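You operate a simulated robot arm through the tools that you are given. There is no shell and no other tool.

The job below is to be done with a simulated robot arm. You get a single attempt, and the scene is never put back.

JOB
Put things in order on the top of the steel table with one drawer. At the end: the small teal valve block stands where the orange bay card (marked "CHECK") stood; the small orange valve block stands where the in use card in grey stood; the in use card in grey stands where the small teal valve block stood; the orange bay card from the top of the steel table with one drawer stands on top of the green dust pan; whatever was shut is shut again. Leave all else as you found it, and nothing knocked over.

Only the result counts: the job must be done as asked and must still hold three seconds after the hand-in. Knocking over, shifting, dropping, spilling or breaking anything else fails it.

ROBOT AND FRAMES
A 7-joint arm with a two-finger parallel gripper, fixed in place. Base frame: the origin is on the floor under the middle of its stand, x ahead of it, y to its left, z up; the work surface is at about z = 868. Units: mm, degrees, N and s.
With the tool pointing down near the work surface it reaches from about 300 to 700 mm from the base axis. Its first joint turns from -66.0 to 66.0 degrees. Payload 1.57 kg.
The TCP is the grasp point between the finger pads, 30 mm short of the fingertips. In the tool frame z runs along the fingers and y along their closing line. Largest opening 110 mm; finger width 24, thickness 12; the body of the gripper, 48 by 112 mm, starts 78 mm behind the TCP.
Orientation is that of the tool frame in the base frame, as a unit quaternion [x, y, z, w]. With the fingers straight down and closing along the base's y, the tool's x points along the base's -x, its y along +y and its z along -z.

CONTROLS
- The arm moves only by the tool send_rows. Its argument "deltas" is a list of rows, each a list of 7 numbers: the shift along the tool's x, y, z in mm, then the turn, a rotation vector about the tool's x, y, z in degrees, then the gripper command, from -1 (fully open) to 1 (shut), values between in proportion. In form: [[tx, ty, tz, wx, wy, wz, jaw], ...]. A call has 1 to 20 rows; each row is the pose to reach, as a shift and turn from the pose commanded when the call began, along the tool's axes at that moment. Each row takes 0.2 s and may step no farther than 50 mm and 8.6 degrees from the row before; otherwise, or with a gripper value out of range, the whole call is refused. Where a pose cannot be reached the arm comes as near as it can. A force on the tool above 40 N (or 10 N above the force at the start of the call, whichever is more), or a blocked arm, ends the call early, and 0.2 s more pass. The fingers move at their own pace (about 108 mm/s each) and stop on an object; they squeeze with about 30 N. The grip force told is the motor's: it shows also when the fingers shut on nothing. Time passes only in rows, and 0.2 s behind the last, so rows that repeat a pose let the fingers close. It gives the time, the measured TCP pose, the force on the tool (base axes), the opening and the grip force at its end, in the units of the frame above (readings bear some noise), with the torque about the TCP (base axes, N m) and any sound that the robot's microphone picked up.
- Cameras (640 x 400 px; columns grow to the right, rows downward): "scene" is fixed at [160.7, -419.9, 1401.1]; the picture's right is [0.58, -0.81, 0.00], its down [-0.52, -0.37, -0.77] and it looks along [0.62, 0.44, -0.64] (base axes); focal length 252 px, centre (320, 200). "wrist" rides on the gripper at [70, 16, -141] in the tool frame; the picture's right is [-0.23, 0.97, 0.00], its down [-0.85, -0.20, -0.48] and it looks along [-0.47, -0.11, 0.88] (tool axes); focal length 222 px, centre (320, 200). There is no depth. A picture from a camera that has moved, and an enlarged one, comes with that camera's place and axes in the base frame and with its lens. The place of the scene camera against the robot may be out by one fixed shift of up to 25 mm in any direction.
- snapshot(camera): a new picture of that camera. The clock stands still meanwhile.
- close_up(camera, box): a new picture of the part [left, top, right, bottom] of that camera's present view, enlarged. The clock stands still meanwhile.
- close_job(): hands the job in; it is judged then, once.

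Nothing tells you positions but the pictures and the camera data. Unless the task says otherwise, let go and move clear before handing in.

The tools are called after ">>>" as a command line: name --pt "numbers of a row" for each row, then --argument value for the rest, lists and objects as JSON in quotes. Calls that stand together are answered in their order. send_rows: Moves the arm, as the interface text tells. Its arguments: {"type":"object","properties":{"deltas":{"type":"array","items":{"type":"array","items":{"type":"number"}}}},"required":["deltas"]} The other tools are called the same way: snapshot (camera) takes a picture; close_up (camera, box) takes an enlarged picture of a part of a camera's view; close_job () hands the job in.

At the start:

```text
t: 0.0
ee_pos: [482.9, -32.2, 1185.4]
orientation: [0.0, 1.0, 0.0, 0.0]
ft_force: [-0.8, 1.0, 0.5]
wrist_torque: [0.03, 0.02, 0.02]
finger_gap: 110.1
grasp_force: 0.1
```

scene: 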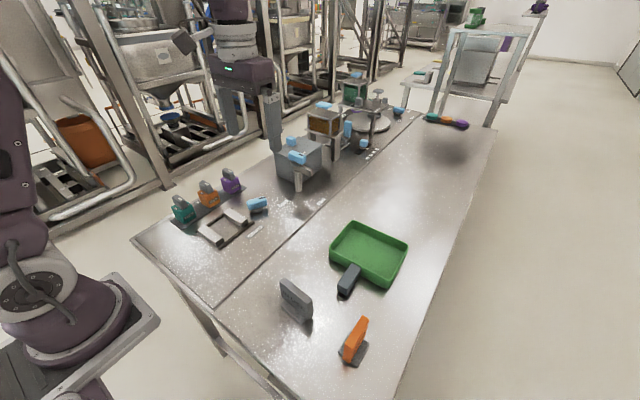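
wrist: 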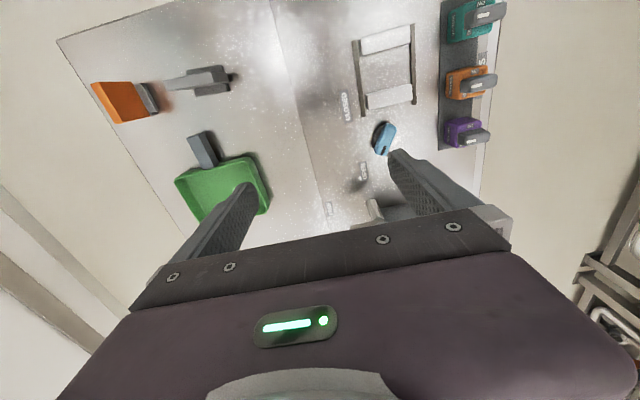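

I see a steel table with a green dust pan, a grey card and an orange card in front, and three valve blocks (teal, orange, purple) on a rack at the left. I'll take closer looks first.

>>> close_up --camera "scene" --box '[140, 150, 300, 250]'

>>> close_up --camera "scene" --box '[250, 210, 442, 380]'

>>> close_up --camera "scene" --box '[260, 70, 480, 210]'

>>> close_up --camera "wrist" --box '[330, 0, 530, 200]'

>>> close_up --camera "wrist" --box '[50, 0, 300, 220]'

```text
4.00 times, centred on (220, 200) of scene
camera zoom: at [160.7, -419.9, 1401.1], right [0.58, -0.81, 0.0], down [-0.52, -0.37, -0.77], along [0.62, 0.44, -0.64], focal length 1009 px, centre (720, 200)
```

zoom: 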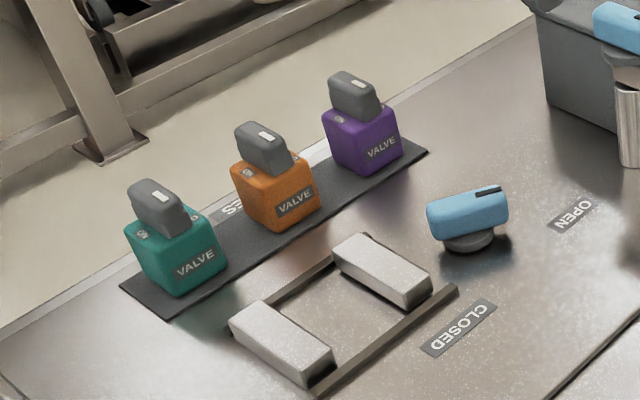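

```text
2.35 times, centred on (346, 295) of scene
camera zoom: at [160.7, -419.9, 1401.1], right [0.58, -0.81, 0.0], down [-0.52, -0.37, -0.77], along [0.62, 0.44, -0.64], focal length 593 px, centre (259, -24)
```

zoom: 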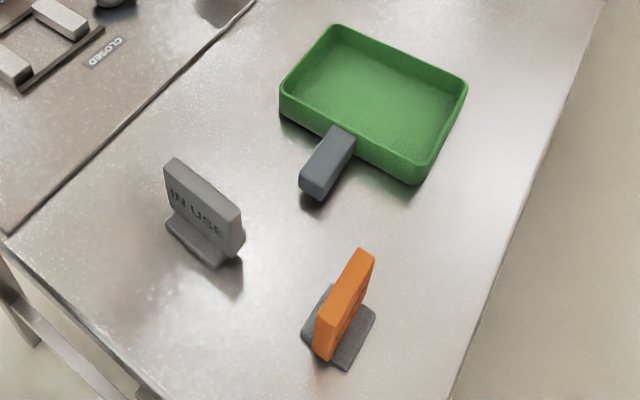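

```text
2.86 times, centred on (370, 140) of scene
camera zoom: at [160.7, -419.9, 1401.1], right [0.58, -0.81, 0.0], down [-0.52, -0.37, -0.77], along [0.62, 0.44, -0.64], focal length 720 px, centre (177, 371)
```

zoom: 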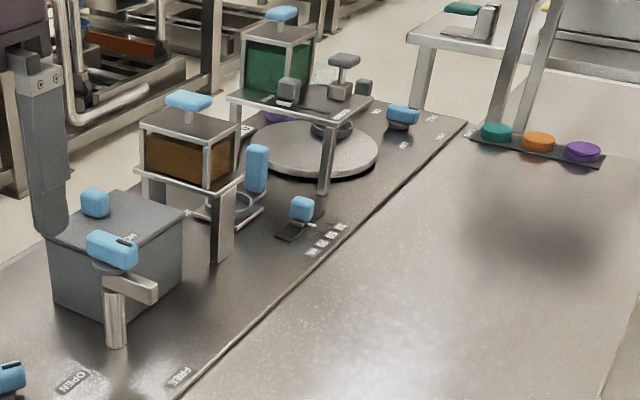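

```text
2.00 times, centred on (430, 100) of wrist
camera zoom: at [412.0, -15.7, 1325.8], right [0.23, 0.97, 0.0], down [0.85, -0.2, 0.48], along [0.47, -0.11, -0.88], focal length 444 px, centre (100, 400)
```

zoom: 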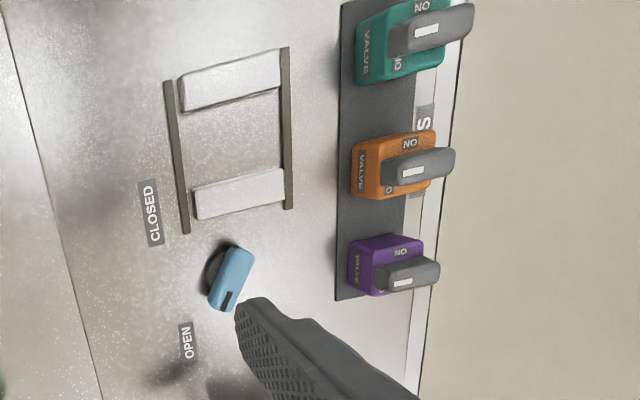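

```text
1.82 times, centred on (175, 110) of wrist
camera zoom: at [412.0, -15.7, 1325.8], right [0.23, 0.97, 0.0], down [0.85, -0.2, 0.48], along [0.47, -0.11, -0.88], focal length 404 px, centre (584, 364)
```

zoom: 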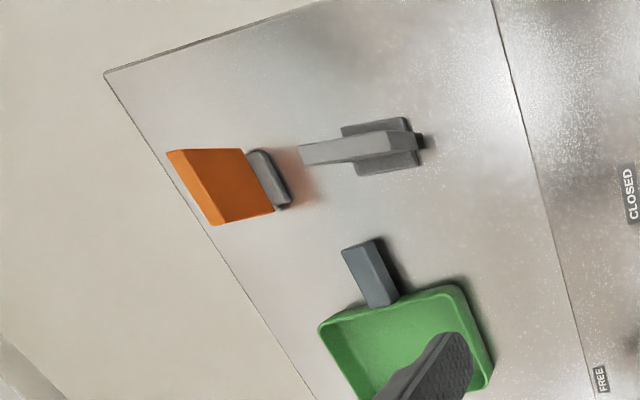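

The three valve blocks stand on a dark strip near (390–555, 215). The orange card is near (372, -338), the grey card near (370, -212) and the dust pan near (575, -280). I'll move the wrist camera over the valve blocks for a closer look.

>>> send_rows --pt "21.9 31.7 14.3 0 0 0 -1" --pt "43.7 63.4 28.6 0 0 0 -1" --pt "65.6 95.1 42.9 0 0 0 -1" --pt "87.4 126.9 57.1 0 0 0 -1" --pt "109.3 158.6 71.4 0 0 0 -1" --pt "131.1 190.3 85.7 0 0 0 -1" --pt "153 222 100 0 0 0 -1" --pt "153 222 100 0 0 0 -1"

>>> snapshot --camera "wrist"

>>> snapshot --camera "scene"

```text
t: 1.8
ee_pos: [330.8, 191.6, 1086.6]
orientation: [-0.001, 1.0, 0.0, 0.0]
ft_force: [0.6, 0.1, -0.2]
wrist_torque: [0.02, -0.02, -0.02]
finger_gap: 110.1
grasp_force: 0.1
```

```text
taken
camera wrist: at [259.9, 208.0, 1226.2], right [0.23, 0.97, 0.0], down [0.85, -0.2, 0.48], along [0.47, -0.11, -0.88], focal length 222 px, centre (320, 200)
```

wrist: 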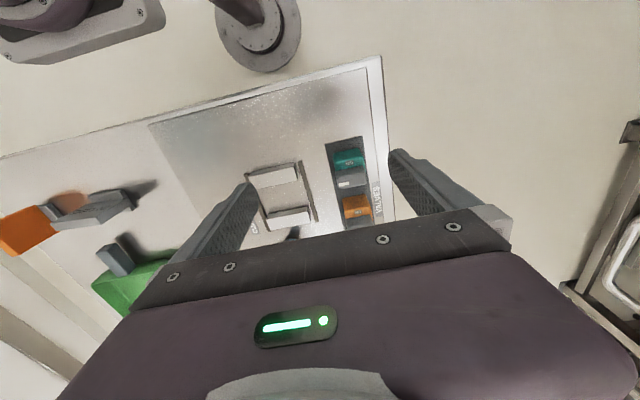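

```text
taken
```

scene: 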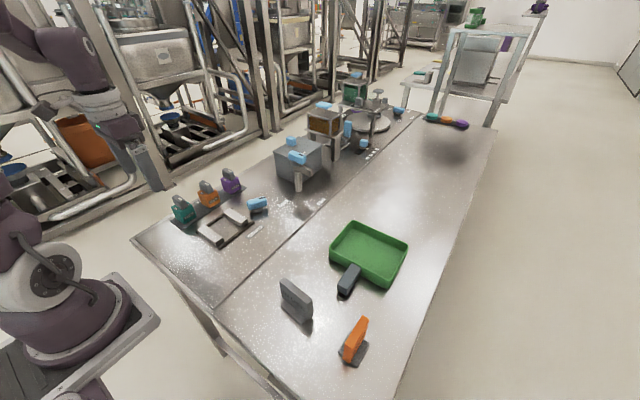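

The valve blocks show between the fingers. I'll zoom in on them.

>>> close_up --camera "wrist" --box '[240, 50, 420, 250]'

>>> close_up --camera "scene" --box '[150, 160, 260, 250]'

```text
2.00 times, centred on (330, 150) of wrist
camera zoom: at [259.9, 208.0, 1226.2], right [0.23, 0.97, 0.0], down [0.85, -0.2, 0.48], along [0.47, -0.11, -0.88], focal length 444 px, centre (300, 300)
```

zoom: 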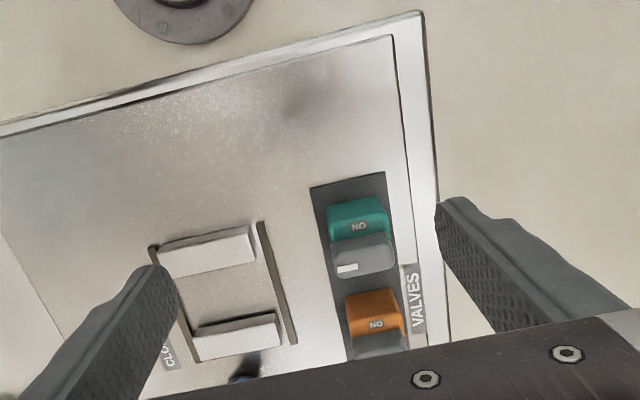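

```text
4.44 times, centred on (205, 205) of scene
camera zoom: at [160.7, -419.9, 1401.1], right [0.58, -0.81, 0.0], down [-0.52, -0.37, -0.77], along [0.62, 0.44, -0.64], focal length 1121 px, centre (831, 178)
```

zoom: 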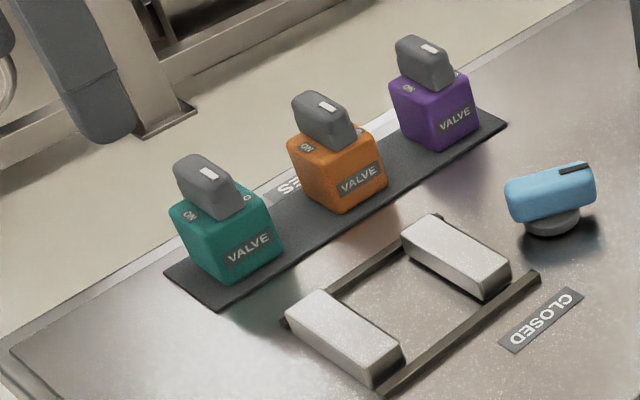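

I'll put the camera straight above the teal and orange blocks for an accurate plan view.

>>> send_rows --pt "-32 4 14 0 0 0 -1" --pt "-63 8 28 0 0 0 -1" --pt "-94 12 42 0 0 0 -1" --pt "-125 15 55 0 0 0 -1" --pt "-125 15 55 0 0 0 -1"

>>> close_up --camera "wrist" --box '[240, 20, 420, 200]'

>>> snapshot --camera "wrist"

```text
t: 3.0
ee_pos: [454.4, 205.5, 1029.4]
orientation: [0.0, 1.0, 0.001, 0.0]
ft_force: [0.5, 0.6, 0.1]
wrist_torque: [0.02, -0.02, -0.01]
finger_gap: 110.1
grasp_force: 0.1
```

```text
2.22 times, centred on (330, 110) of wrist
camera zoom: at [383.7, 222.2, 1171.6], right [0.23, 0.97, 0.0], down [0.85, -0.2, 0.48], along [0.47, -0.11, -0.88], focal length 494 px, centre (298, 400)
```

zoom: 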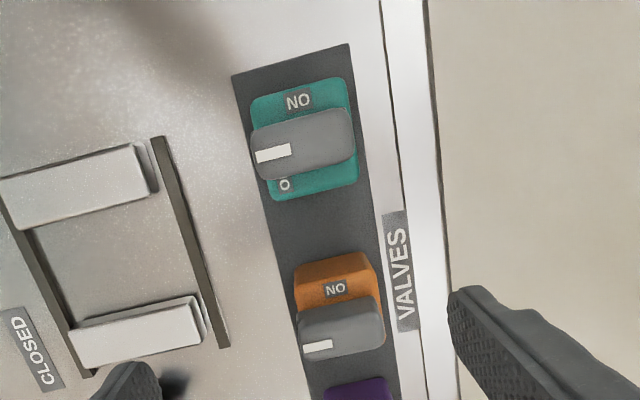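

```text
taken
camera wrist: at [383.7, 222.2, 1171.6], right [0.23, 0.97, 0.0], down [0.85, -0.2, 0.48], along [0.47, -0.11, -0.88], focal length 222 px, centre (320, 200)
```

wrist: 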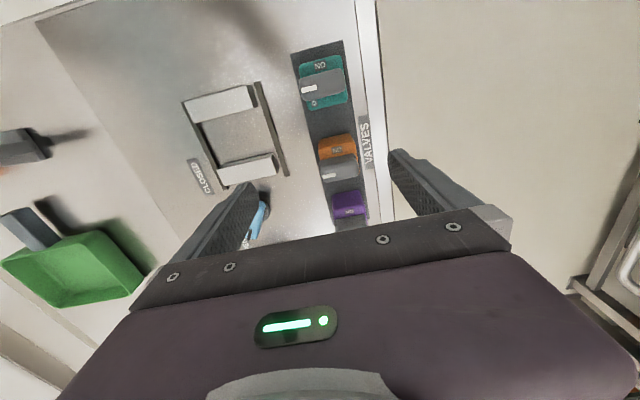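

The teal block's body measures about 44×44 mm, centred near (390, 225), and its knob runs along y. Next I'll look at the two cards from above.

>>> send_rows --pt "0 -10 -40 0 0 0 -1" --pt "1 -54 -50 0 0 0 -1" --pt "1 -98 -50 0 0 0 -1" --pt "2 -142 -50 0 0 0 -1" --pt "2 -186 -50 0 0 0 -1" --pt "3 -230 -50 0 0 0 -1" --pt "3 -274 -50 0 0 0 -1" --pt "4 -318 -50 0 0 0 -1" --pt "4 -362 -50 0 0 0 -1" --pt "5 -406 -45 0 0 0 -1" --pt "5 -450 -35 0 0 0 -1" --pt "5 -485 -30 0 0 0 -1" --pt "5 -485 -30 0 0 0 -1"

>>> snapshot --camera "wrist"

>>> close_up --camera "wrist" --box '[200, 20, 440, 180]'

```text
t: 5.8
ee_pos: [449.7, -279.0, 1058.5]
orientation: [0.001, 1.0, -0.001, 0.0]
ft_force: [0.2, 0.4, 0.4]
wrist_torque: [0.01, 0.0, 0.0]
finger_gap: 110.1
grasp_force: 0.0
```

```text
taken
camera wrist: at [380.1, -262.3, 1200.3], right [0.23, 0.97, 0.0], down [0.86, -0.2, 0.48], along [0.47, -0.11, -0.88], focal length 222 px, centre (320, 200)
```

wrist: 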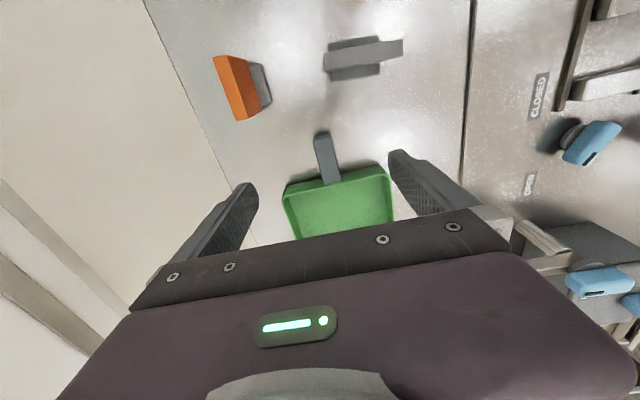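

```text
2.50 times, centred on (320, 100) of wrist
camera zoom: at [380.1, -262.3, 1200.3], right [0.23, 0.97, 0.0], down [0.86, -0.2, 0.48], along [0.47, -0.11, -0.88], focal length 555 px, centre (320, 450)
```

zoom: 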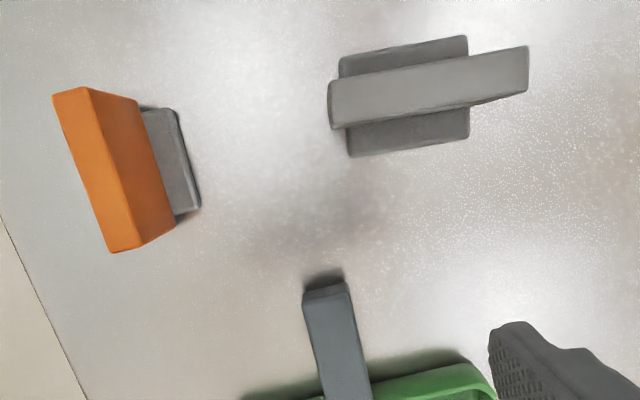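

The grey card's centre is near (370, -216), with its panel running along y. The orange card's centre is near (369, -352), with its panel running along x. Next I'll look at the dust pan from above.

>>> send_rows --pt "-37 3 -24 0 0 0 -1" --pt "-74 6 -48 0 0 0 -1" --pt "-110 10 -70 0 0 0 -1" --pt "-110 10 -70 0 0 0 -1"

>>> snapshot --camera "wrist"

>>> close_up --camera "wrist" --box '[220, 40, 440, 210]'

```text
t: 6.8
ee_pos: [559.6, -268.1, 1129.1]
orientation: [0.0, 1.0, 0.0, -0.001]
ft_force: [-0.9, -0.2, 0.1]
wrist_torque: [-0.01, -0.01, 0.03]
finger_gap: 110.1
grasp_force: 0.1
```

```text
taken
camera wrist: at [488.9, -253.2, 1269.9], right [0.23, 0.97, 0.0], down [0.86, -0.2, 0.48], along [0.47, -0.11, -0.88], focal length 222 px, centre (320, 200)
```

wrist: 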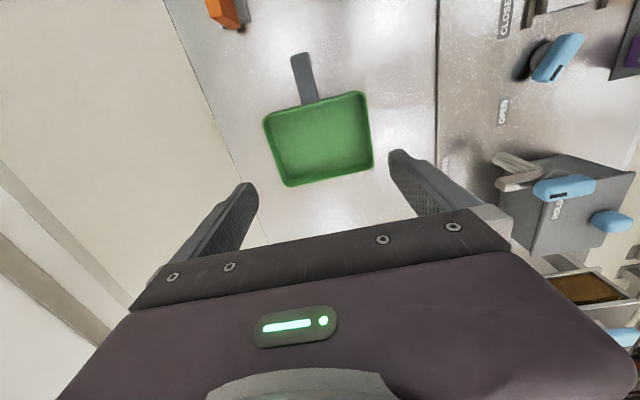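

```text
2.35 times, centred on (330, 125) of wrist
camera zoom: at [488.9, -253.2, 1269.9], right [0.23, 0.97, 0.0], down [0.86, -0.2, 0.48], along [0.47, -0.11, -0.88], focal length 523 px, centre (296, 376)
```

zoom: 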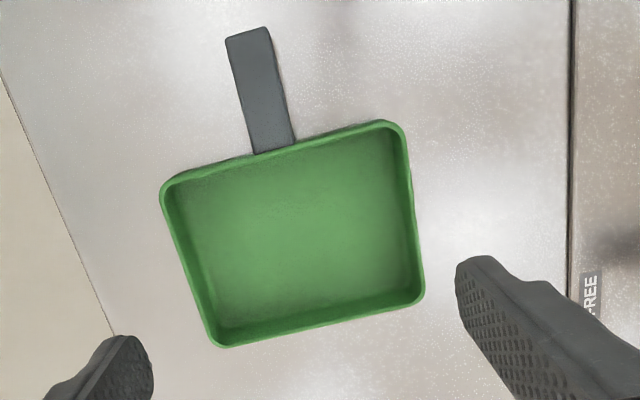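

The dust pan tray is axis-aligned, spanning about x 524–648 and y -354 to -192, so its centre is near (586, -273). Next I'll hover over the orange card.

>>> send_rows --pt "38 -16.5 10 0 0 0 -0.1" --pt "76 -33 25 0 0 0 -0.1" --pt "114 -49.5 40 0 0 0 -0.1" --pt "152 -66 60 0 0 0 -0.1" --pt "190.4 -81.8 80 0 0 0 -0.1" --pt "190.4 -81.8 110 0 0 0 -0.1" --pt "190.4 -81.8 110 0 0 0 -0.1"

>>> snapshot --camera "wrist"

>>> snapshot --camera "scene"

```text
t: 8.4
ee_pos: [370.9, -352.5, 1020.3]
orientation: [0.0, 1.0, 0.0, 0.0]
ft_force: [-0.5, 0.5, -1.1]
wrist_torque: [0.01, -0.02, -0.01]
finger_gap: 60.5
grasp_force: 0.1
```

```text
taken
camera wrist: at [299.0, -336.3, 1161.4], right [0.23, 0.97, 0.0], down [0.85, -0.2, 0.48], along [0.47, -0.11, -0.88], focal length 222 px, centre (320, 200)
```

wrist: 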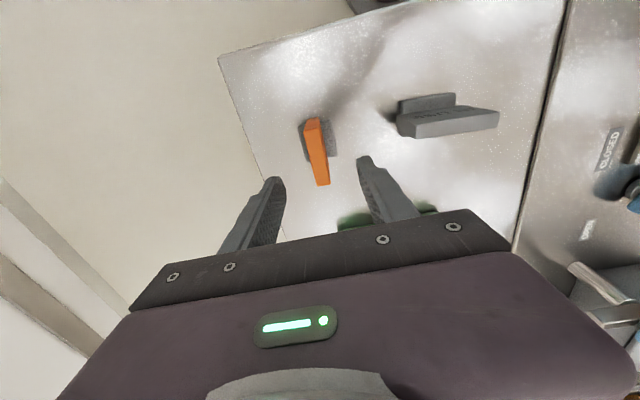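

```text
taken
```

scene: 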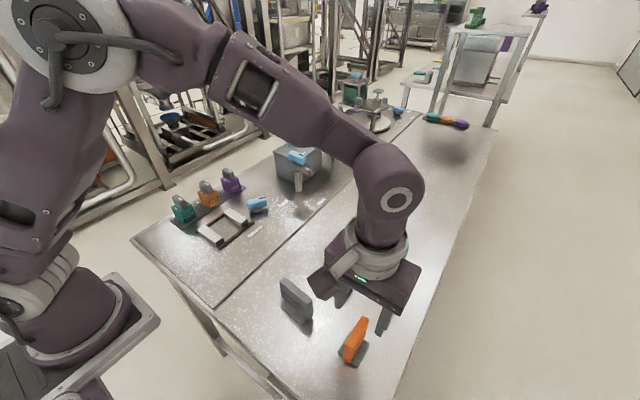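

The arm is hovering over the orange card. I'll zoom in to confirm its centre before going down.

>>> close_up --camera "wrist" --box '[240, 80, 400, 200]'

>>> close_up --camera "scene" --box '[270, 250, 430, 380]'

```text
3.33 times, centred on (320, 140) of wrist
camera zoom: at [299.0, -336.3, 1161.4], right [0.23, 0.97, 0.0], down [0.85, -0.2, 0.48], along [0.47, -0.11, -0.88], focal length 740 px, centre (320, 400)
```

zoom: 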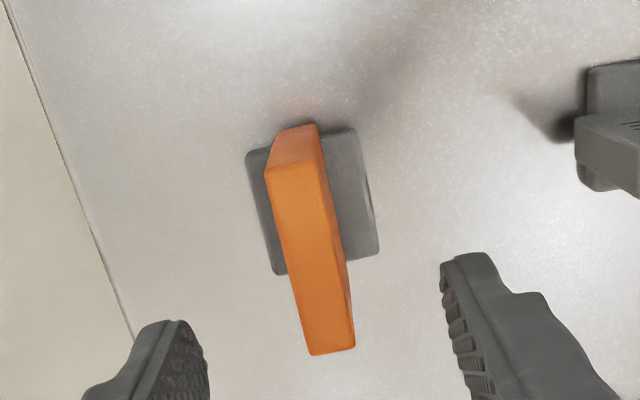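

```text
3.08 times, centred on (350, 315) of scene
camera zoom: at [160.7, -419.9, 1401.1], right [0.58, -0.82, 0.0], down [-0.52, -0.37, -0.77], along [0.62, 0.44, -0.64], focal length 776 px, centre (228, -154)
```

zoom: 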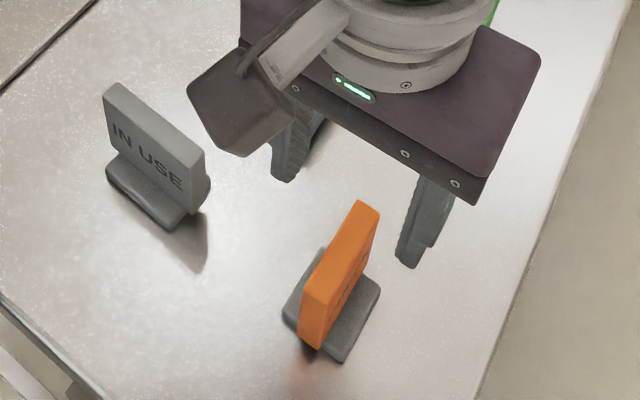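

In commanded coordinates the orange card's centre refines to about (368, -354). I'll go down to it and grip its panel.

>>> send_rows --pt "1.5 -2 20 0 0 0 -0.1" --pt "1.5 -2 45 0 0 0 -0.1" --pt "1.5 -2 70 0 0 0 -0.1" --pt "1.5 -2 90 0 0 0 -0.1" --pt "1.5 -2 98 0 0 0 -0.1" --pt "1.5 -2 98 0 0 0 0.2" --pt "1.5 -2 98 0 0 0 0.4" --pt "1.5 -2 98 0 0 0 0.6" --pt "1.5 -2 98 0 0 0 0.9" --pt "1.5 -2 98 0 0 0 1"

>>> snapshot --camera "scene"

>>> snapshot --camera "wrist"

```text
t: 10.6
ee_pos: [369.6, -353.8, 921.7]
orientation: [-0.001, 1.0, 0.0, 0.0]
ft_force: [-0.3, -0.7, 0.0]
wrist_torque: [0.0, -0.01, 0.02]
finger_gap: 15.5
grasp_force: 30.0
```

```text
taken
```

scene: 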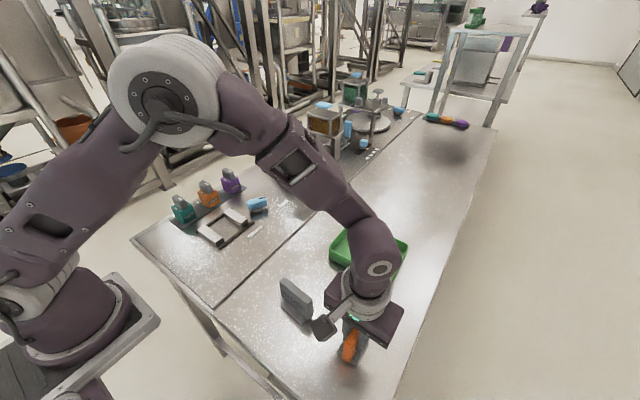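

```text
taken
camera wrist: at [298.7, -337.1, 1063.2], right [0.23, 0.97, 0.0], down [0.86, -0.2, 0.48], along [0.47, -0.11, -0.88], focal length 222 px, centre (320, 200)
```

wrist: 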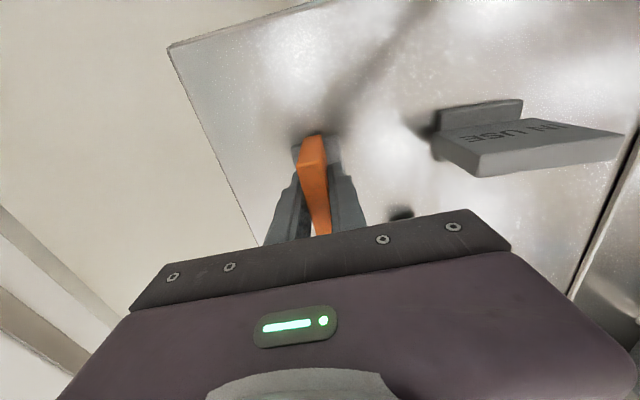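

The card is gripped, with a 15.5 mm gap. I'll lift it, carry it to above the pan and check.

>>> send_rows --pt "0 0 -10 0 0 0 1" --pt "0 0 -40 0 0 0 1" --pt "0 0 -80 0 0 0 1" --pt "-30 11 -80 0 0 0 1" --pt "-70 26 -80 0 0 0 1" --pt "-112 42 -80 0 0 0 1" --pt "-154 58 -80 0 0 0 1" --pt "-190 72 -80 0 0 0 1" --pt "-214 81 -80 0 0 0 1" --pt "-214 81 -80 0 0 0 1"

>>> snapshot --camera "scene"

>>> close_up --camera "scene" --box '[280, 180, 440, 330]'

>>> snapshot --camera "wrist"

```text
t: 12.8
ee_pos: [583.0, -274.2, 1002.6]
orientation: [0.0, 1.0, 0.0, 0.0]
ft_force: [0.0, -0.6, -0.1]
wrist_torque: [-0.01, -0.01, 0.04]
finger_gap: 15.4
grasp_force: 30.0
```

```text
taken
```

scene: 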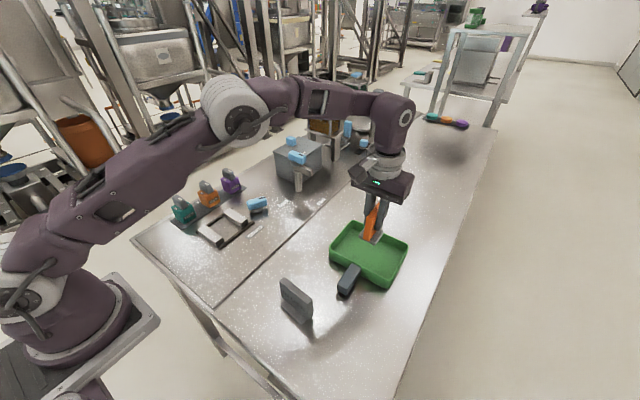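

```text
2.67 times, centred on (360, 255) of scene
camera zoom: at [160.8, -419.9, 1401.1], right [0.58, -0.81, 0.0], down [-0.52, -0.37, -0.77], along [0.62, 0.44, -0.64], focal length 672 px, centre (213, 53)
```

zoom: 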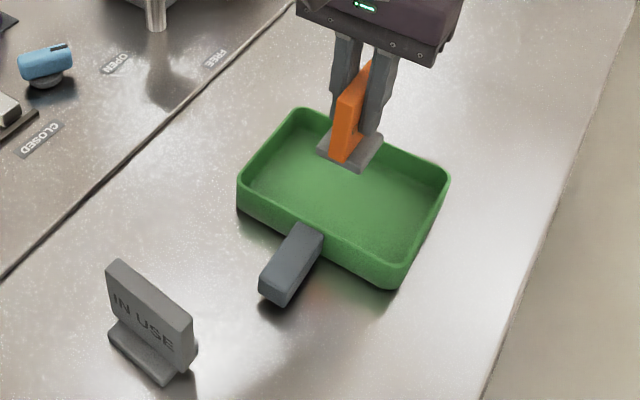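

```text
taken
camera wrist: at [512.6, -257.6, 1142.6], right [0.23, 0.97, 0.0], down [0.85, -0.2, 0.48], along [0.47, -0.11, -0.88], focal length 222 px, centre (320, 200)
```

wrist: 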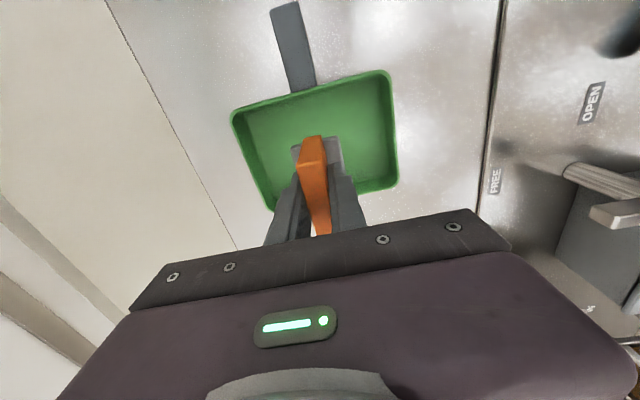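

The card hangs over the middle of the pan. I'll lower it most of the way.

>>> send_rows --pt "0 0 25 0 0 0 1" --pt "0 0 50 0 0 0 1" --pt "0 0 64 0 0 0 1" --pt "0 0 70 0 0 0 1" --pt "0 0 72 0 0 0 1" --pt "0 0 73 0 0 0 1"

>>> close_up --camera "scene" --box '[310, 200, 430, 300]'

```text
t: 14.2
ee_pos: [581.8, -272.3, 928.3]
orientation: [0.0, 1.0, 0.0, 0.0]
ft_force: [0.1, -0.3, -0.6]
wrist_torque: [0.02, -0.01, 0.01]
finger_gap: 15.5
grasp_force: 30.2
```

```text
4.00 times, centred on (370, 250) of scene
camera zoom: at [160.8, -419.9, 1401.1], right [0.58, -0.81, 0.0], down [-0.52, -0.37, -0.77], along [0.62, 0.44, -0.64], focal length 1009 px, centre (120, 0)
```

zoom: 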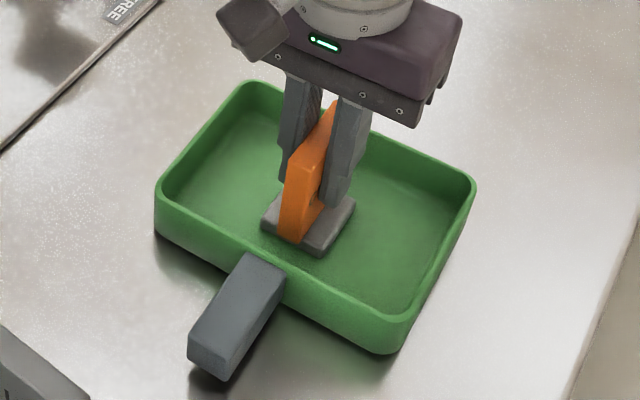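

There's no contact yet at 7 mm above table-equivalent height. I'll lower it in small steps.

>>> send_rows --pt "0 0 1 0 0 0 1" --pt "0 0 2 0 0 0 1" --pt "0 0 2 0 0 0 1"

```text
t: 15.0
ee_pos: [582.0, -273.2, 928.2]
orientation: [0.0, 1.0, -0.001, 0.001]
ft_force: [-3.8, 5.2, 25.8]
wrist_torque: [0.21, 0.23, 0.02]
finger_gap: 15.6
grasp_force: 30.1
```

It's touching the pan floor, with 26 N on the tool. I'll ease up slightly and then open gently.

>>> send_rows --pt "0 0 -0.7 0 0 0 1" --pt "0 0 -1 0 0 0 1"

```text
t: 15.6
ee_pos: [582.3, -274.0, 927.3]
orientation: [-0.001, 1.0, 0.0, 0.002]
ft_force: [3.9, 0.8, 18.6]
wrist_torque: [0.05, -0.35, -0.01]
finger_gap: 15.3
grasp_force: 30.2
```

>>> send_rows --pt "0 0 -0.6 0 0 0 1" --pt "0 0 -0.8 0 0 0 1"

```text
t: 16.2
ee_pos: [581.6, -272.3, 929.2]
orientation: [0.0, 1.0, 0.0, 0.001]
ft_force: [3.9, -1.4, 10.3]
wrist_torque: [-0.08, -0.49, -0.04]
finger_gap: 15.3
grasp_force: 29.7
```

>>> send_rows --pt "0 0 -0.5 0 0 0 1" --pt "0 0 -0.5 0 0 0 1"

```text
t: 16.8
ee_pos: [581.3, -272.7, 927.1]
orientation: [0.0, 1.0, 0.0, -0.001]
ft_force: [0.5, -1.9, 2.2]
wrist_torque: [-0.11, -0.04, -0.04]
finger_gap: 15.3
grasp_force: 30.0
```

The contact is now light. I'll release and rise.

>>> send_rows --pt "0 0 0 0 0 0 0.65" --pt "0 0 0 0 0 0 0.5" --pt "0 0 0 0 0 0 0.3" --pt "0 0 0 0 0 0 0.2" --pt "0 0 -20 0 0 0 0.2" --pt "0 0 -45 0 0 0 0.2" --pt "0 0 -80 0 0 0 0.2" --pt "0 0 -110 0 0 0 0.2" --pt "0 0 -110 0 0 0 0.2"

>>> snapshot --camera "scene"

>>> close_up --camera "scene" --box '[310, 200, 430, 300]'

>>> snapshot --camera "wrist"

```text
t: 18.8
ee_pos: [581.3, -273.7, 1040.1]
orientation: [0.0, 1.0, 0.0, 0.0]
ft_force: [0.0, 1.1, 0.1]
wrist_torque: [-0.01, -0.02, 0.01]
finger_gap: 44.0
grasp_force: 0.0
```

```text
taken
```

scene: 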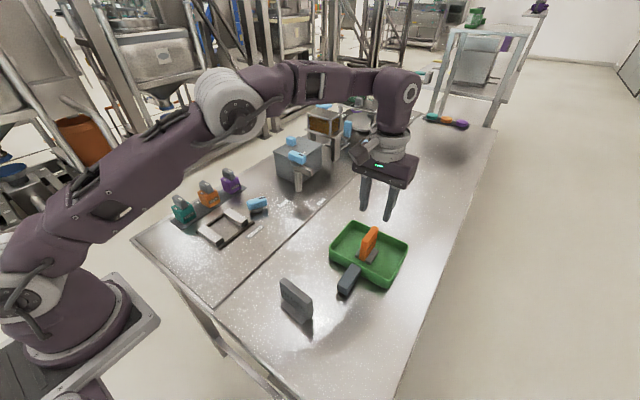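

```text
4.00 times, centred on (370, 250) of scene
camera zoom: at [160.7, -419.9, 1401.1], right [0.58, -0.81, 0.0], down [-0.52, -0.37, -0.77], along [0.62, 0.44, -0.64], focal length 1009 px, centre (120, 0)
```

zoom: 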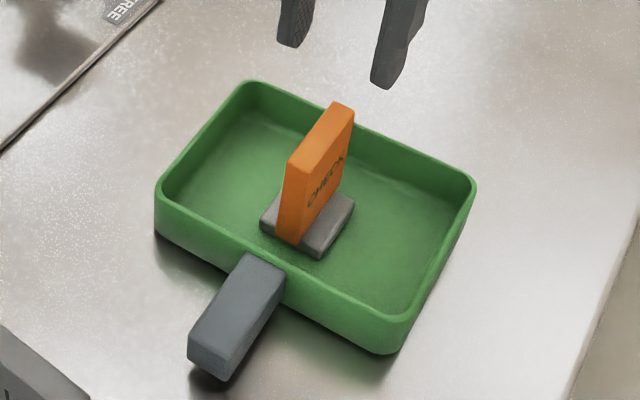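

```text
taken
camera wrist: at [510.6, -257.2, 1180.6], right [0.23, 0.97, 0.0], down [0.85, -0.2, 0.48], along [0.47, -0.11, -0.88], focal length 222 px, centre (320, 200)
```

wrist: 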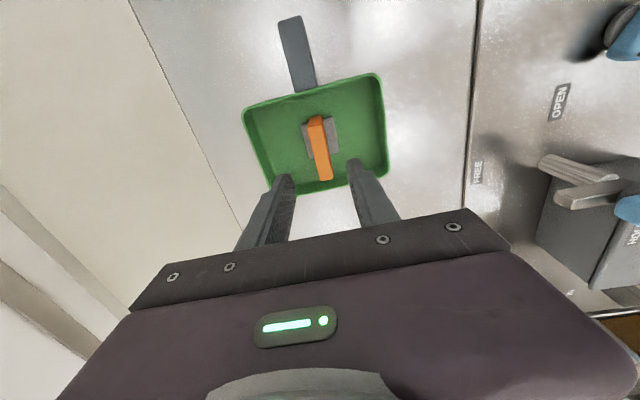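

The orange card now stands in the pan. I'll check the teal block's height and shape from the scene camera.

>>> close_up --camera "scene" --box '[160, 185, 224, 229]'

>>> close_up --camera "scene" --box '[190, 165, 254, 209]'

```text
9.09 times, centred on (192, 207) of scene
camera zoom: at [160.7, -419.9, 1401.1], right [0.58, -0.81, 0.0], down [-0.52, -0.37, -0.77], along [0.62, 0.44, -0.64], focal length 2292 px, centre (1484, 136)
```

zoom: 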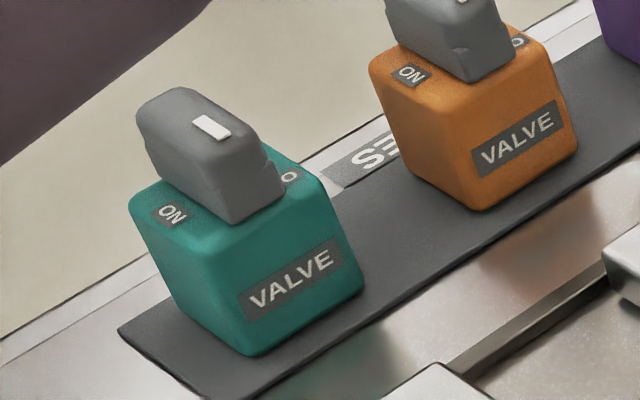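

```text
9.09 times, centred on (222, 187) of scene
camera zoom: at [160.7, -419.9, 1401.1], right [0.58, -0.81, 0.0], down [-0.52, -0.37, -0.77], along [0.62, 0.44, -0.64], focal length 2292 px, centre (1211, 318)
```

zoom: 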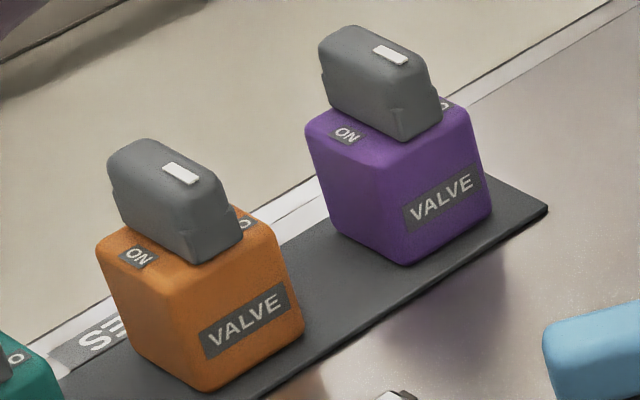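

The valve body is about 44×44×45 mm with the knob above it, reaching z ≈ 946. I'll swing over to the teal block while turning the tool 90° so the fingers close along x.

>>> send_rows --pt "32.4 24.6 -12 0 0 -6.43 -0.3" --pt "64.8 49.2 -24 0 0 -12.86 -0.3" --pt "97.2 73.8 -36 0 0 -19.29 -0.3" --pt "129.6 98.4 -48 0 0 -25.71 -0.3" --pt "162 123 -60 0 0 -32.14 -0.3" --pt "165.1 164.5 -60 0 0 -38.57 -0.3" --pt "168.3 206 -60 0 0 -45 -0.3" --pt "171.4 247.5 -60 0 0 -51.43 -0.3" --pt "174.6 289 -60 0 0 -57.86 -0.3" --pt "177.7 330.6 -60 0 0 -64.29 -0.3" --pt "180.9 372.1 -60 0 0 -70.71 -0.3" --pt "184 413.6 -60 0 0 -77.14 -0.3" --pt "187.2 455.1 -60 0 0 -83.57 -0.3" --pt "190.3 496.6 -60 0 0 -90 -0.3" --pt "190.3 496.6 -60 0 0 -90 -0.3"

>>> snapshot --camera "wrist"

>>> snapshot --camera "scene"

```text
t: 22.0
ee_pos: [389.4, 224.8, 1097.7]
orientation: [0.708, -0.707, -0.001, 0.001]
ft_force: [0.4, -0.4, 0.7]
wrist_torque: [0.0, 0.01, -0.01]
finger_gap: 71.6
grasp_force: 0.0
```

```text
taken
camera wrist: at [373.0, 154.7, 1238.9], right [-0.97, 0.23, 0.0], down [0.2, 0.86, 0.48], along [0.11, 0.47, -0.88], focal length 222 px, centre (320, 200)
```

wrist: 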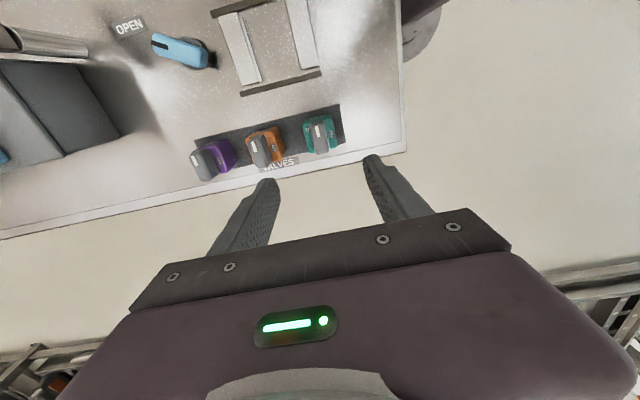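

```text
taken
```

scene: 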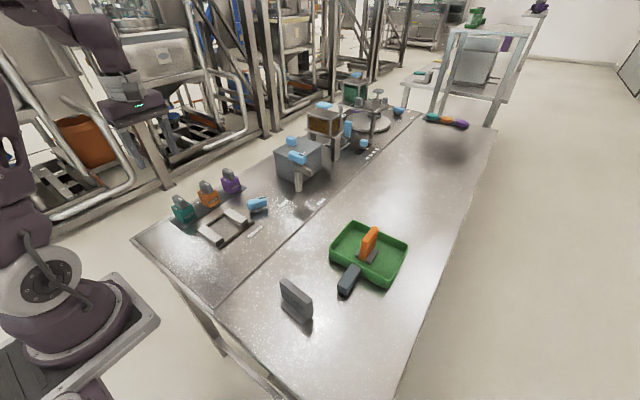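

>>> close_up --camera "wrist" --box '[180, 90, 360, 200]'

```text
3.56 times, centred on (270, 145) of wrist
camera zoom: at [373.0, 154.7, 1238.9], right [-0.97, 0.23, 0.0], down [0.2, 0.86, 0.48], along [0.11, 0.47, -0.88], focal length 790 px, centre (498, 396)
```

zoom: 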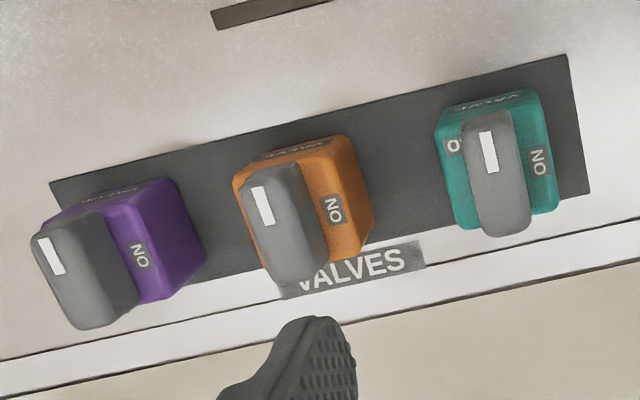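

The tool is turned and positioned over the teal block, whose centre I put at about (392, 225). I'll go down part of the way and check the alignment.

>>> send_rows --pt "-1.4 -0.6 40 0 0 0 -0.3" --pt "-1.4 -0.6 80 0 0 0 -0.3" --pt "-1.4 -0.6 110 0 0 0 -0.3" --pt "-1.4 -0.6 110 0 0 0 -0.3"

>>> snapshot --camera "wrist"

>>> close_up --camera "scene" --box '[100, 100, 260, 240]'

```text
t: 23.0
ee_pos: [390.7, 225.6, 987.4]
orientation: [-0.707, 0.708, 0.0, 0.0]
ft_force: [-0.1, 0.2, -0.4]
wrist_torque: [0.02, -0.05, 0.0]
finger_gap: 71.5
grasp_force: 0.1
```

```text
taken
camera wrist: at [374.9, 154.8, 1129.4], right [-0.97, 0.23, 0.0], down [0.2, 0.86, 0.48], along [0.11, 0.47, -0.88], focal length 222 px, centre (320, 200)
```

wrist: 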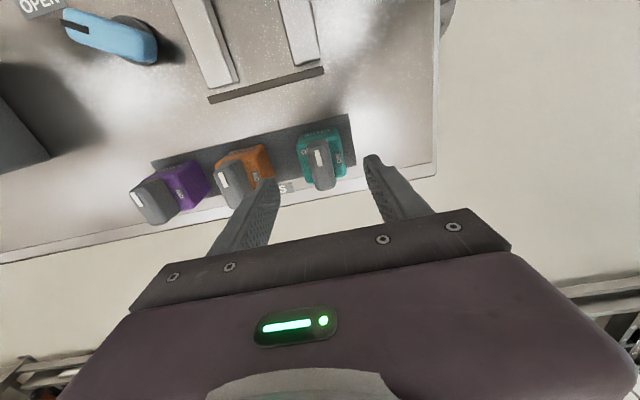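

```text
2.86 times, centred on (180, 170) of scene
camera zoom: at [160.7, -419.9, 1401.1], right [0.58, -0.81, 0.0], down [-0.52, -0.37, -0.77], along [0.62, 0.44, -0.64], focal length 720 px, centre (720, 286)
```

zoom: 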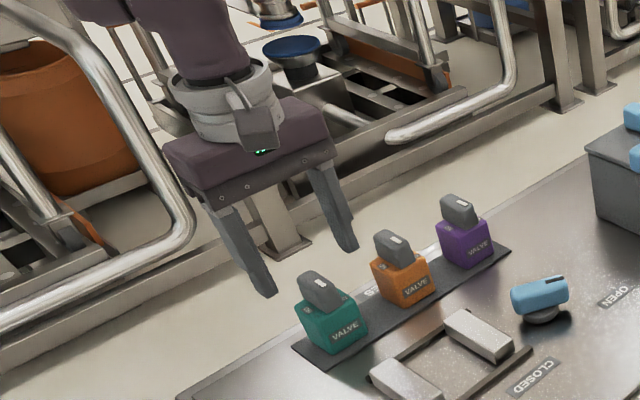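

The alignment looks right. I'll go down the rest of the way and close on the teal body.

>>> send_rows --pt "0 0 25 0 0 0 -0.3" --pt "0 0 50 0 0 0 -0.3" --pt "0 0 70 0 0 0 -0.3" --pt "0 0 80 0 0 0 -0.3" --pt "0 0 84.7 0 0 0 -0.3" --pt "0 0 84.7 0 0 0 -0.3"

>>> close_up --camera "scene" --box '[120, 130, 260, 240]'

>>> close_up --camera "wrist" --box '[200, 80, 440, 240]'

```text
t: 24.4
ee_pos: [393.3, 224.9, 904.2]
orientation: [0.707, -0.707, 0.0, 0.001]
ft_force: [-1.0, 0.9, 0.4]
wrist_torque: [-0.03, 0.0, -0.02]
finger_gap: 71.3
grasp_force: 0.1
```

```text
3.64 times, centred on (190, 185) of scene
camera zoom: at [160.7, -419.9, 1401.1], right [0.58, -0.81, 0.0], down [-0.52, -0.37, -0.77], along [0.62, 0.44, -0.64], focal length 917 px, centre (793, 254)
```

zoom: 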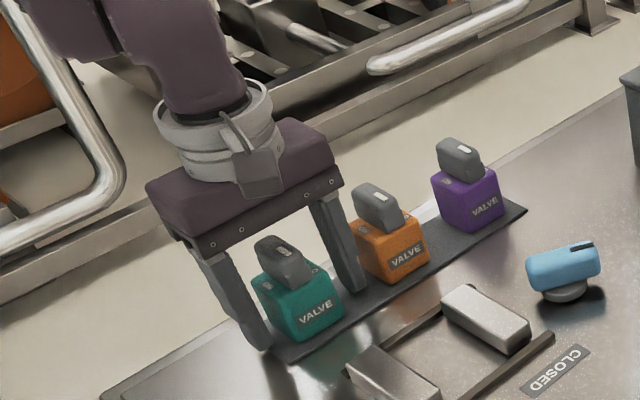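

```text
2.50 times, centred on (320, 160) of wrist
camera zoom: at [375.6, 155.5, 1045.1], right [-0.97, 0.23, 0.0], down [0.2, 0.86, 0.48], along [0.11, 0.47, -0.88], focal length 555 px, centre (320, 300)
```

zoom: 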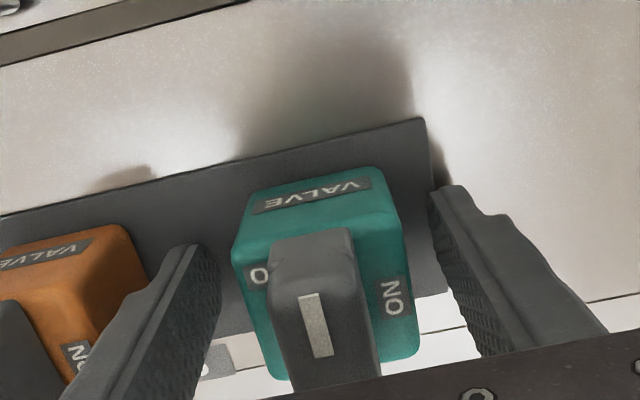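

The fingers straddle the teal block cleanly. Closing now.

>>> send_rows --pt "0 0 0 0 0 0 0" --pt "0 0 0 0 0 0 0.15" --pt "0 0 0 0 0 0 0.3" --pt "0 0 0 0 0 0 0.6" --pt "0 0 0 0 0 0 1" --pt "0 0 0 0 0 0 1"

>>> close_up --camera "wrist" --box '[200, 80, 440, 240]'

```text
t: 25.8
ee_pos: [392.4, 224.6, 904.1]
orientation: [-0.707, 0.707, 0.0, 0.0]
ft_force: [0.5, -0.6, -0.1]
wrist_torque: [0.03, 0.01, -0.02]
finger_gap: 43.7
grasp_force: 30.3
```

```text
2.50 times, centred on (320, 160) of wrist
camera zoom: at [375.6, 155.5, 1045.2], right [-0.97, 0.23, 0.0], down [0.2, 0.86, 0.48], along [0.11, 0.47, -0.88], focal length 555 px, centre (320, 300)
```

zoom: 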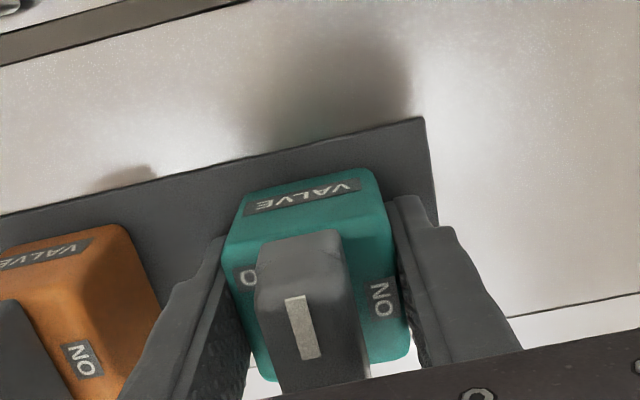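

The teal block is gripped, with a 43.7 mm gap. I'll lift it and carry it across to above where the orange card stood.

>>> send_rows --pt "0 0 -8 0 0 0 1" --pt "0 0 -30 0 0 0 1" --pt "0 0 -65 0 0 0 1" --pt "0 0 -105 0 0 0 1" --pt "20 1 -138 0 0 0 1" --pt "60 3 -145 0 0 0 1" --pt "105 4.5 -145 0 0 0 1" --pt "150 6.5 -145 0 0 0 1" --pt "195 8 -145 0 0 0 1" --pt "240 10 -145 0 0 0 1" --pt "285 12 -145 0 0 0 1" --pt "330 14 -145 0 0 0 1" --pt "375 16 -145 0 0 0 1" --pt "420 18 -145 0 0 0 1" --pt "465 20 -145 0 0 0 1" --pt "510 22 -145 0 0 0 1" --pt "550 23 -145 0 0 0 1" --pt "578.5 23.8 -145 0 0 0 1" --pt "578.5 23.8 -145 0 0 0 1"

>>> snapshot --camera "scene"

>>> snapshot --camera "wrist"

```text
t: 29.8
ee_pos: [370.3, -351.4, 1050.3]
orientation: [-0.707, 0.707, 0.0, 0.0]
ft_force: [0.3, 0.5, -3.0]
wrist_torque: [-0.01, -0.01, -0.04]
finger_gap: 43.9
grasp_force: 30.3
```

```text
taken
```

scene: 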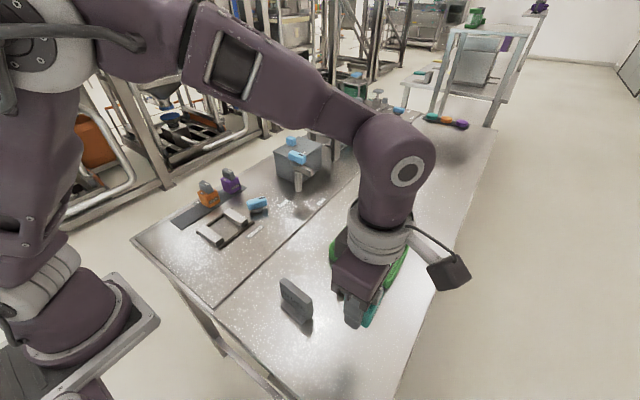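

```text
taken
camera wrist: at [352.2, -422.6, 1190.0], right [-0.97, 0.23, 0.0], down [0.2, 0.86, 0.48], along [0.11, 0.47, -0.88], focal length 222 px, centre (320, 200)
```

wrist: 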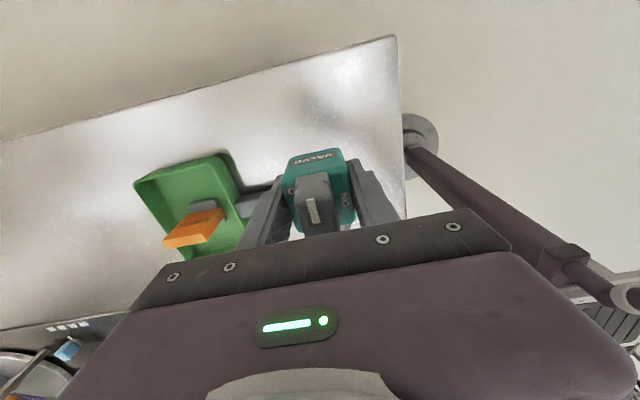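

The orientation holds there. I'll lower the teal block towards the table.

>>> send_rows --pt "0 0 40 0 0 0 1" --pt "0 0 80 0 0 0 1" --pt "0 0 115 0 0 0 1" --pt "0 0 135 0 0 0 1" --pt "0 0 143 0 0 0 1" --pt "0 0 143 0 0 0 1"

>>> close_up --camera "scene" --box '[270, 250, 430, 380]'

>>> snapshot --camera "wrist"

```text
t: 31.2
ee_pos: [367.2, -352.3, 906.0]
orientation: [-0.707, 0.707, 0.0, 0.0]
ft_force: [0.4, 0.1, -1.6]
wrist_torque: [0.02, 0.0, 0.03]
finger_gap: 43.5
grasp_force: 29.7
```

```text
3.08 times, centred on (350, 315) of scene
camera zoom: at [160.8, -419.9, 1401.1], right [0.58, -0.81, 0.0], down [-0.52, -0.37, -0.77], along [0.62, 0.44, -0.64], focal length 776 px, centre (228, -154)
```

zoom: 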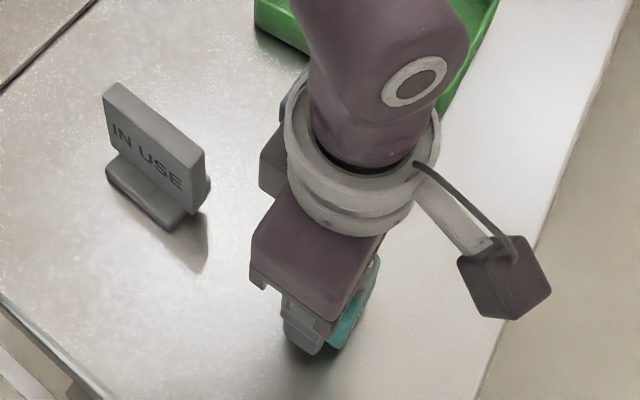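

```text
taken
camera wrist: at [350.1, -421.5, 1046.6], right [-0.97, 0.23, 0.0], down [0.2, 0.86, 0.48], along [0.11, 0.47, -0.88], focal length 222 px, centre (320, 200)
```

wrist: 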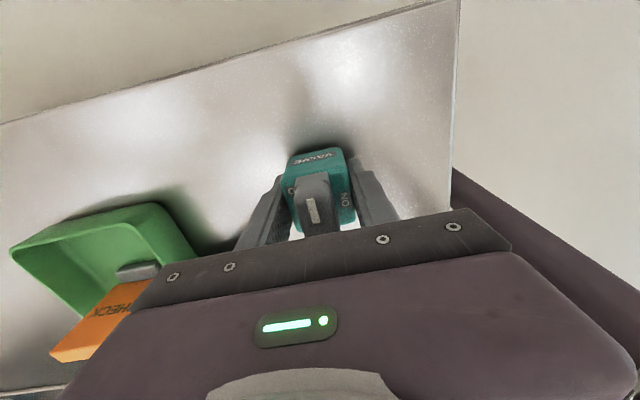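

>>> send_rows --pt "0 0 1 0 0 0 1" --pt "0 0 2 0 0 0 1" --pt "0 0 3 0 0 0 1"

```text
t: 32.0
ee_pos: [367.4, -352.3, 902.8]
orientation: [-0.707, 0.707, 0.0, 0.0]
ft_force: [-0.1, 1.2, -3.2]
wrist_torque: [0.0, -0.02, 0.03]
finger_gap: 43.7
grasp_force: 30.0
```

>>> send_rows --pt "0 0 0.7 0 0 0 1" --pt "0 0 1.4 0 0 0 1" --pt "0 0 1.4 0 0 0 1"

```text
t: 32.8
ee_pos: [367.8, -352.8, 902.7]
orientation: [-0.707, 0.708, 0.0, 0.0]
ft_force: [-0.7, -0.9, -1.2]
wrist_torque: [0.0, 0.02, 0.01]
finger_gap: 43.8
grasp_force: 29.7
```

>>> send_rows --pt "0 0 0.7 0 0 0 1" --pt "0 0 1.2 0 0 0 1" --pt "0 0 1.2 0 0 0 1"

```text
t: 33.6
ee_pos: [367.5, -352.9, 900.3]
orientation: [0.707, -0.707, 0.0, 0.0]
ft_force: [-0.4, -0.1, -1.7]
wrist_torque: [0.03, -0.01, 0.01]
finger_gap: 43.7
grasp_force: 29.9
```

>>> send_rows --pt "0 0 0.7 0 0 0 1" --pt "0 0 1.2 0 0 0 1" --pt "0 0 1.2 0 0 0 1"

```text
t: 34.4
ee_pos: [368.4, -353.0, 900.7]
orientation: [0.707, -0.707, -0.001, 0.0]
ft_force: [-0.2, 0.2, -1.9]
wrist_torque: [0.01, 0.01, 0.0]
finger_gap: 43.7
grasp_force: 30.0
```

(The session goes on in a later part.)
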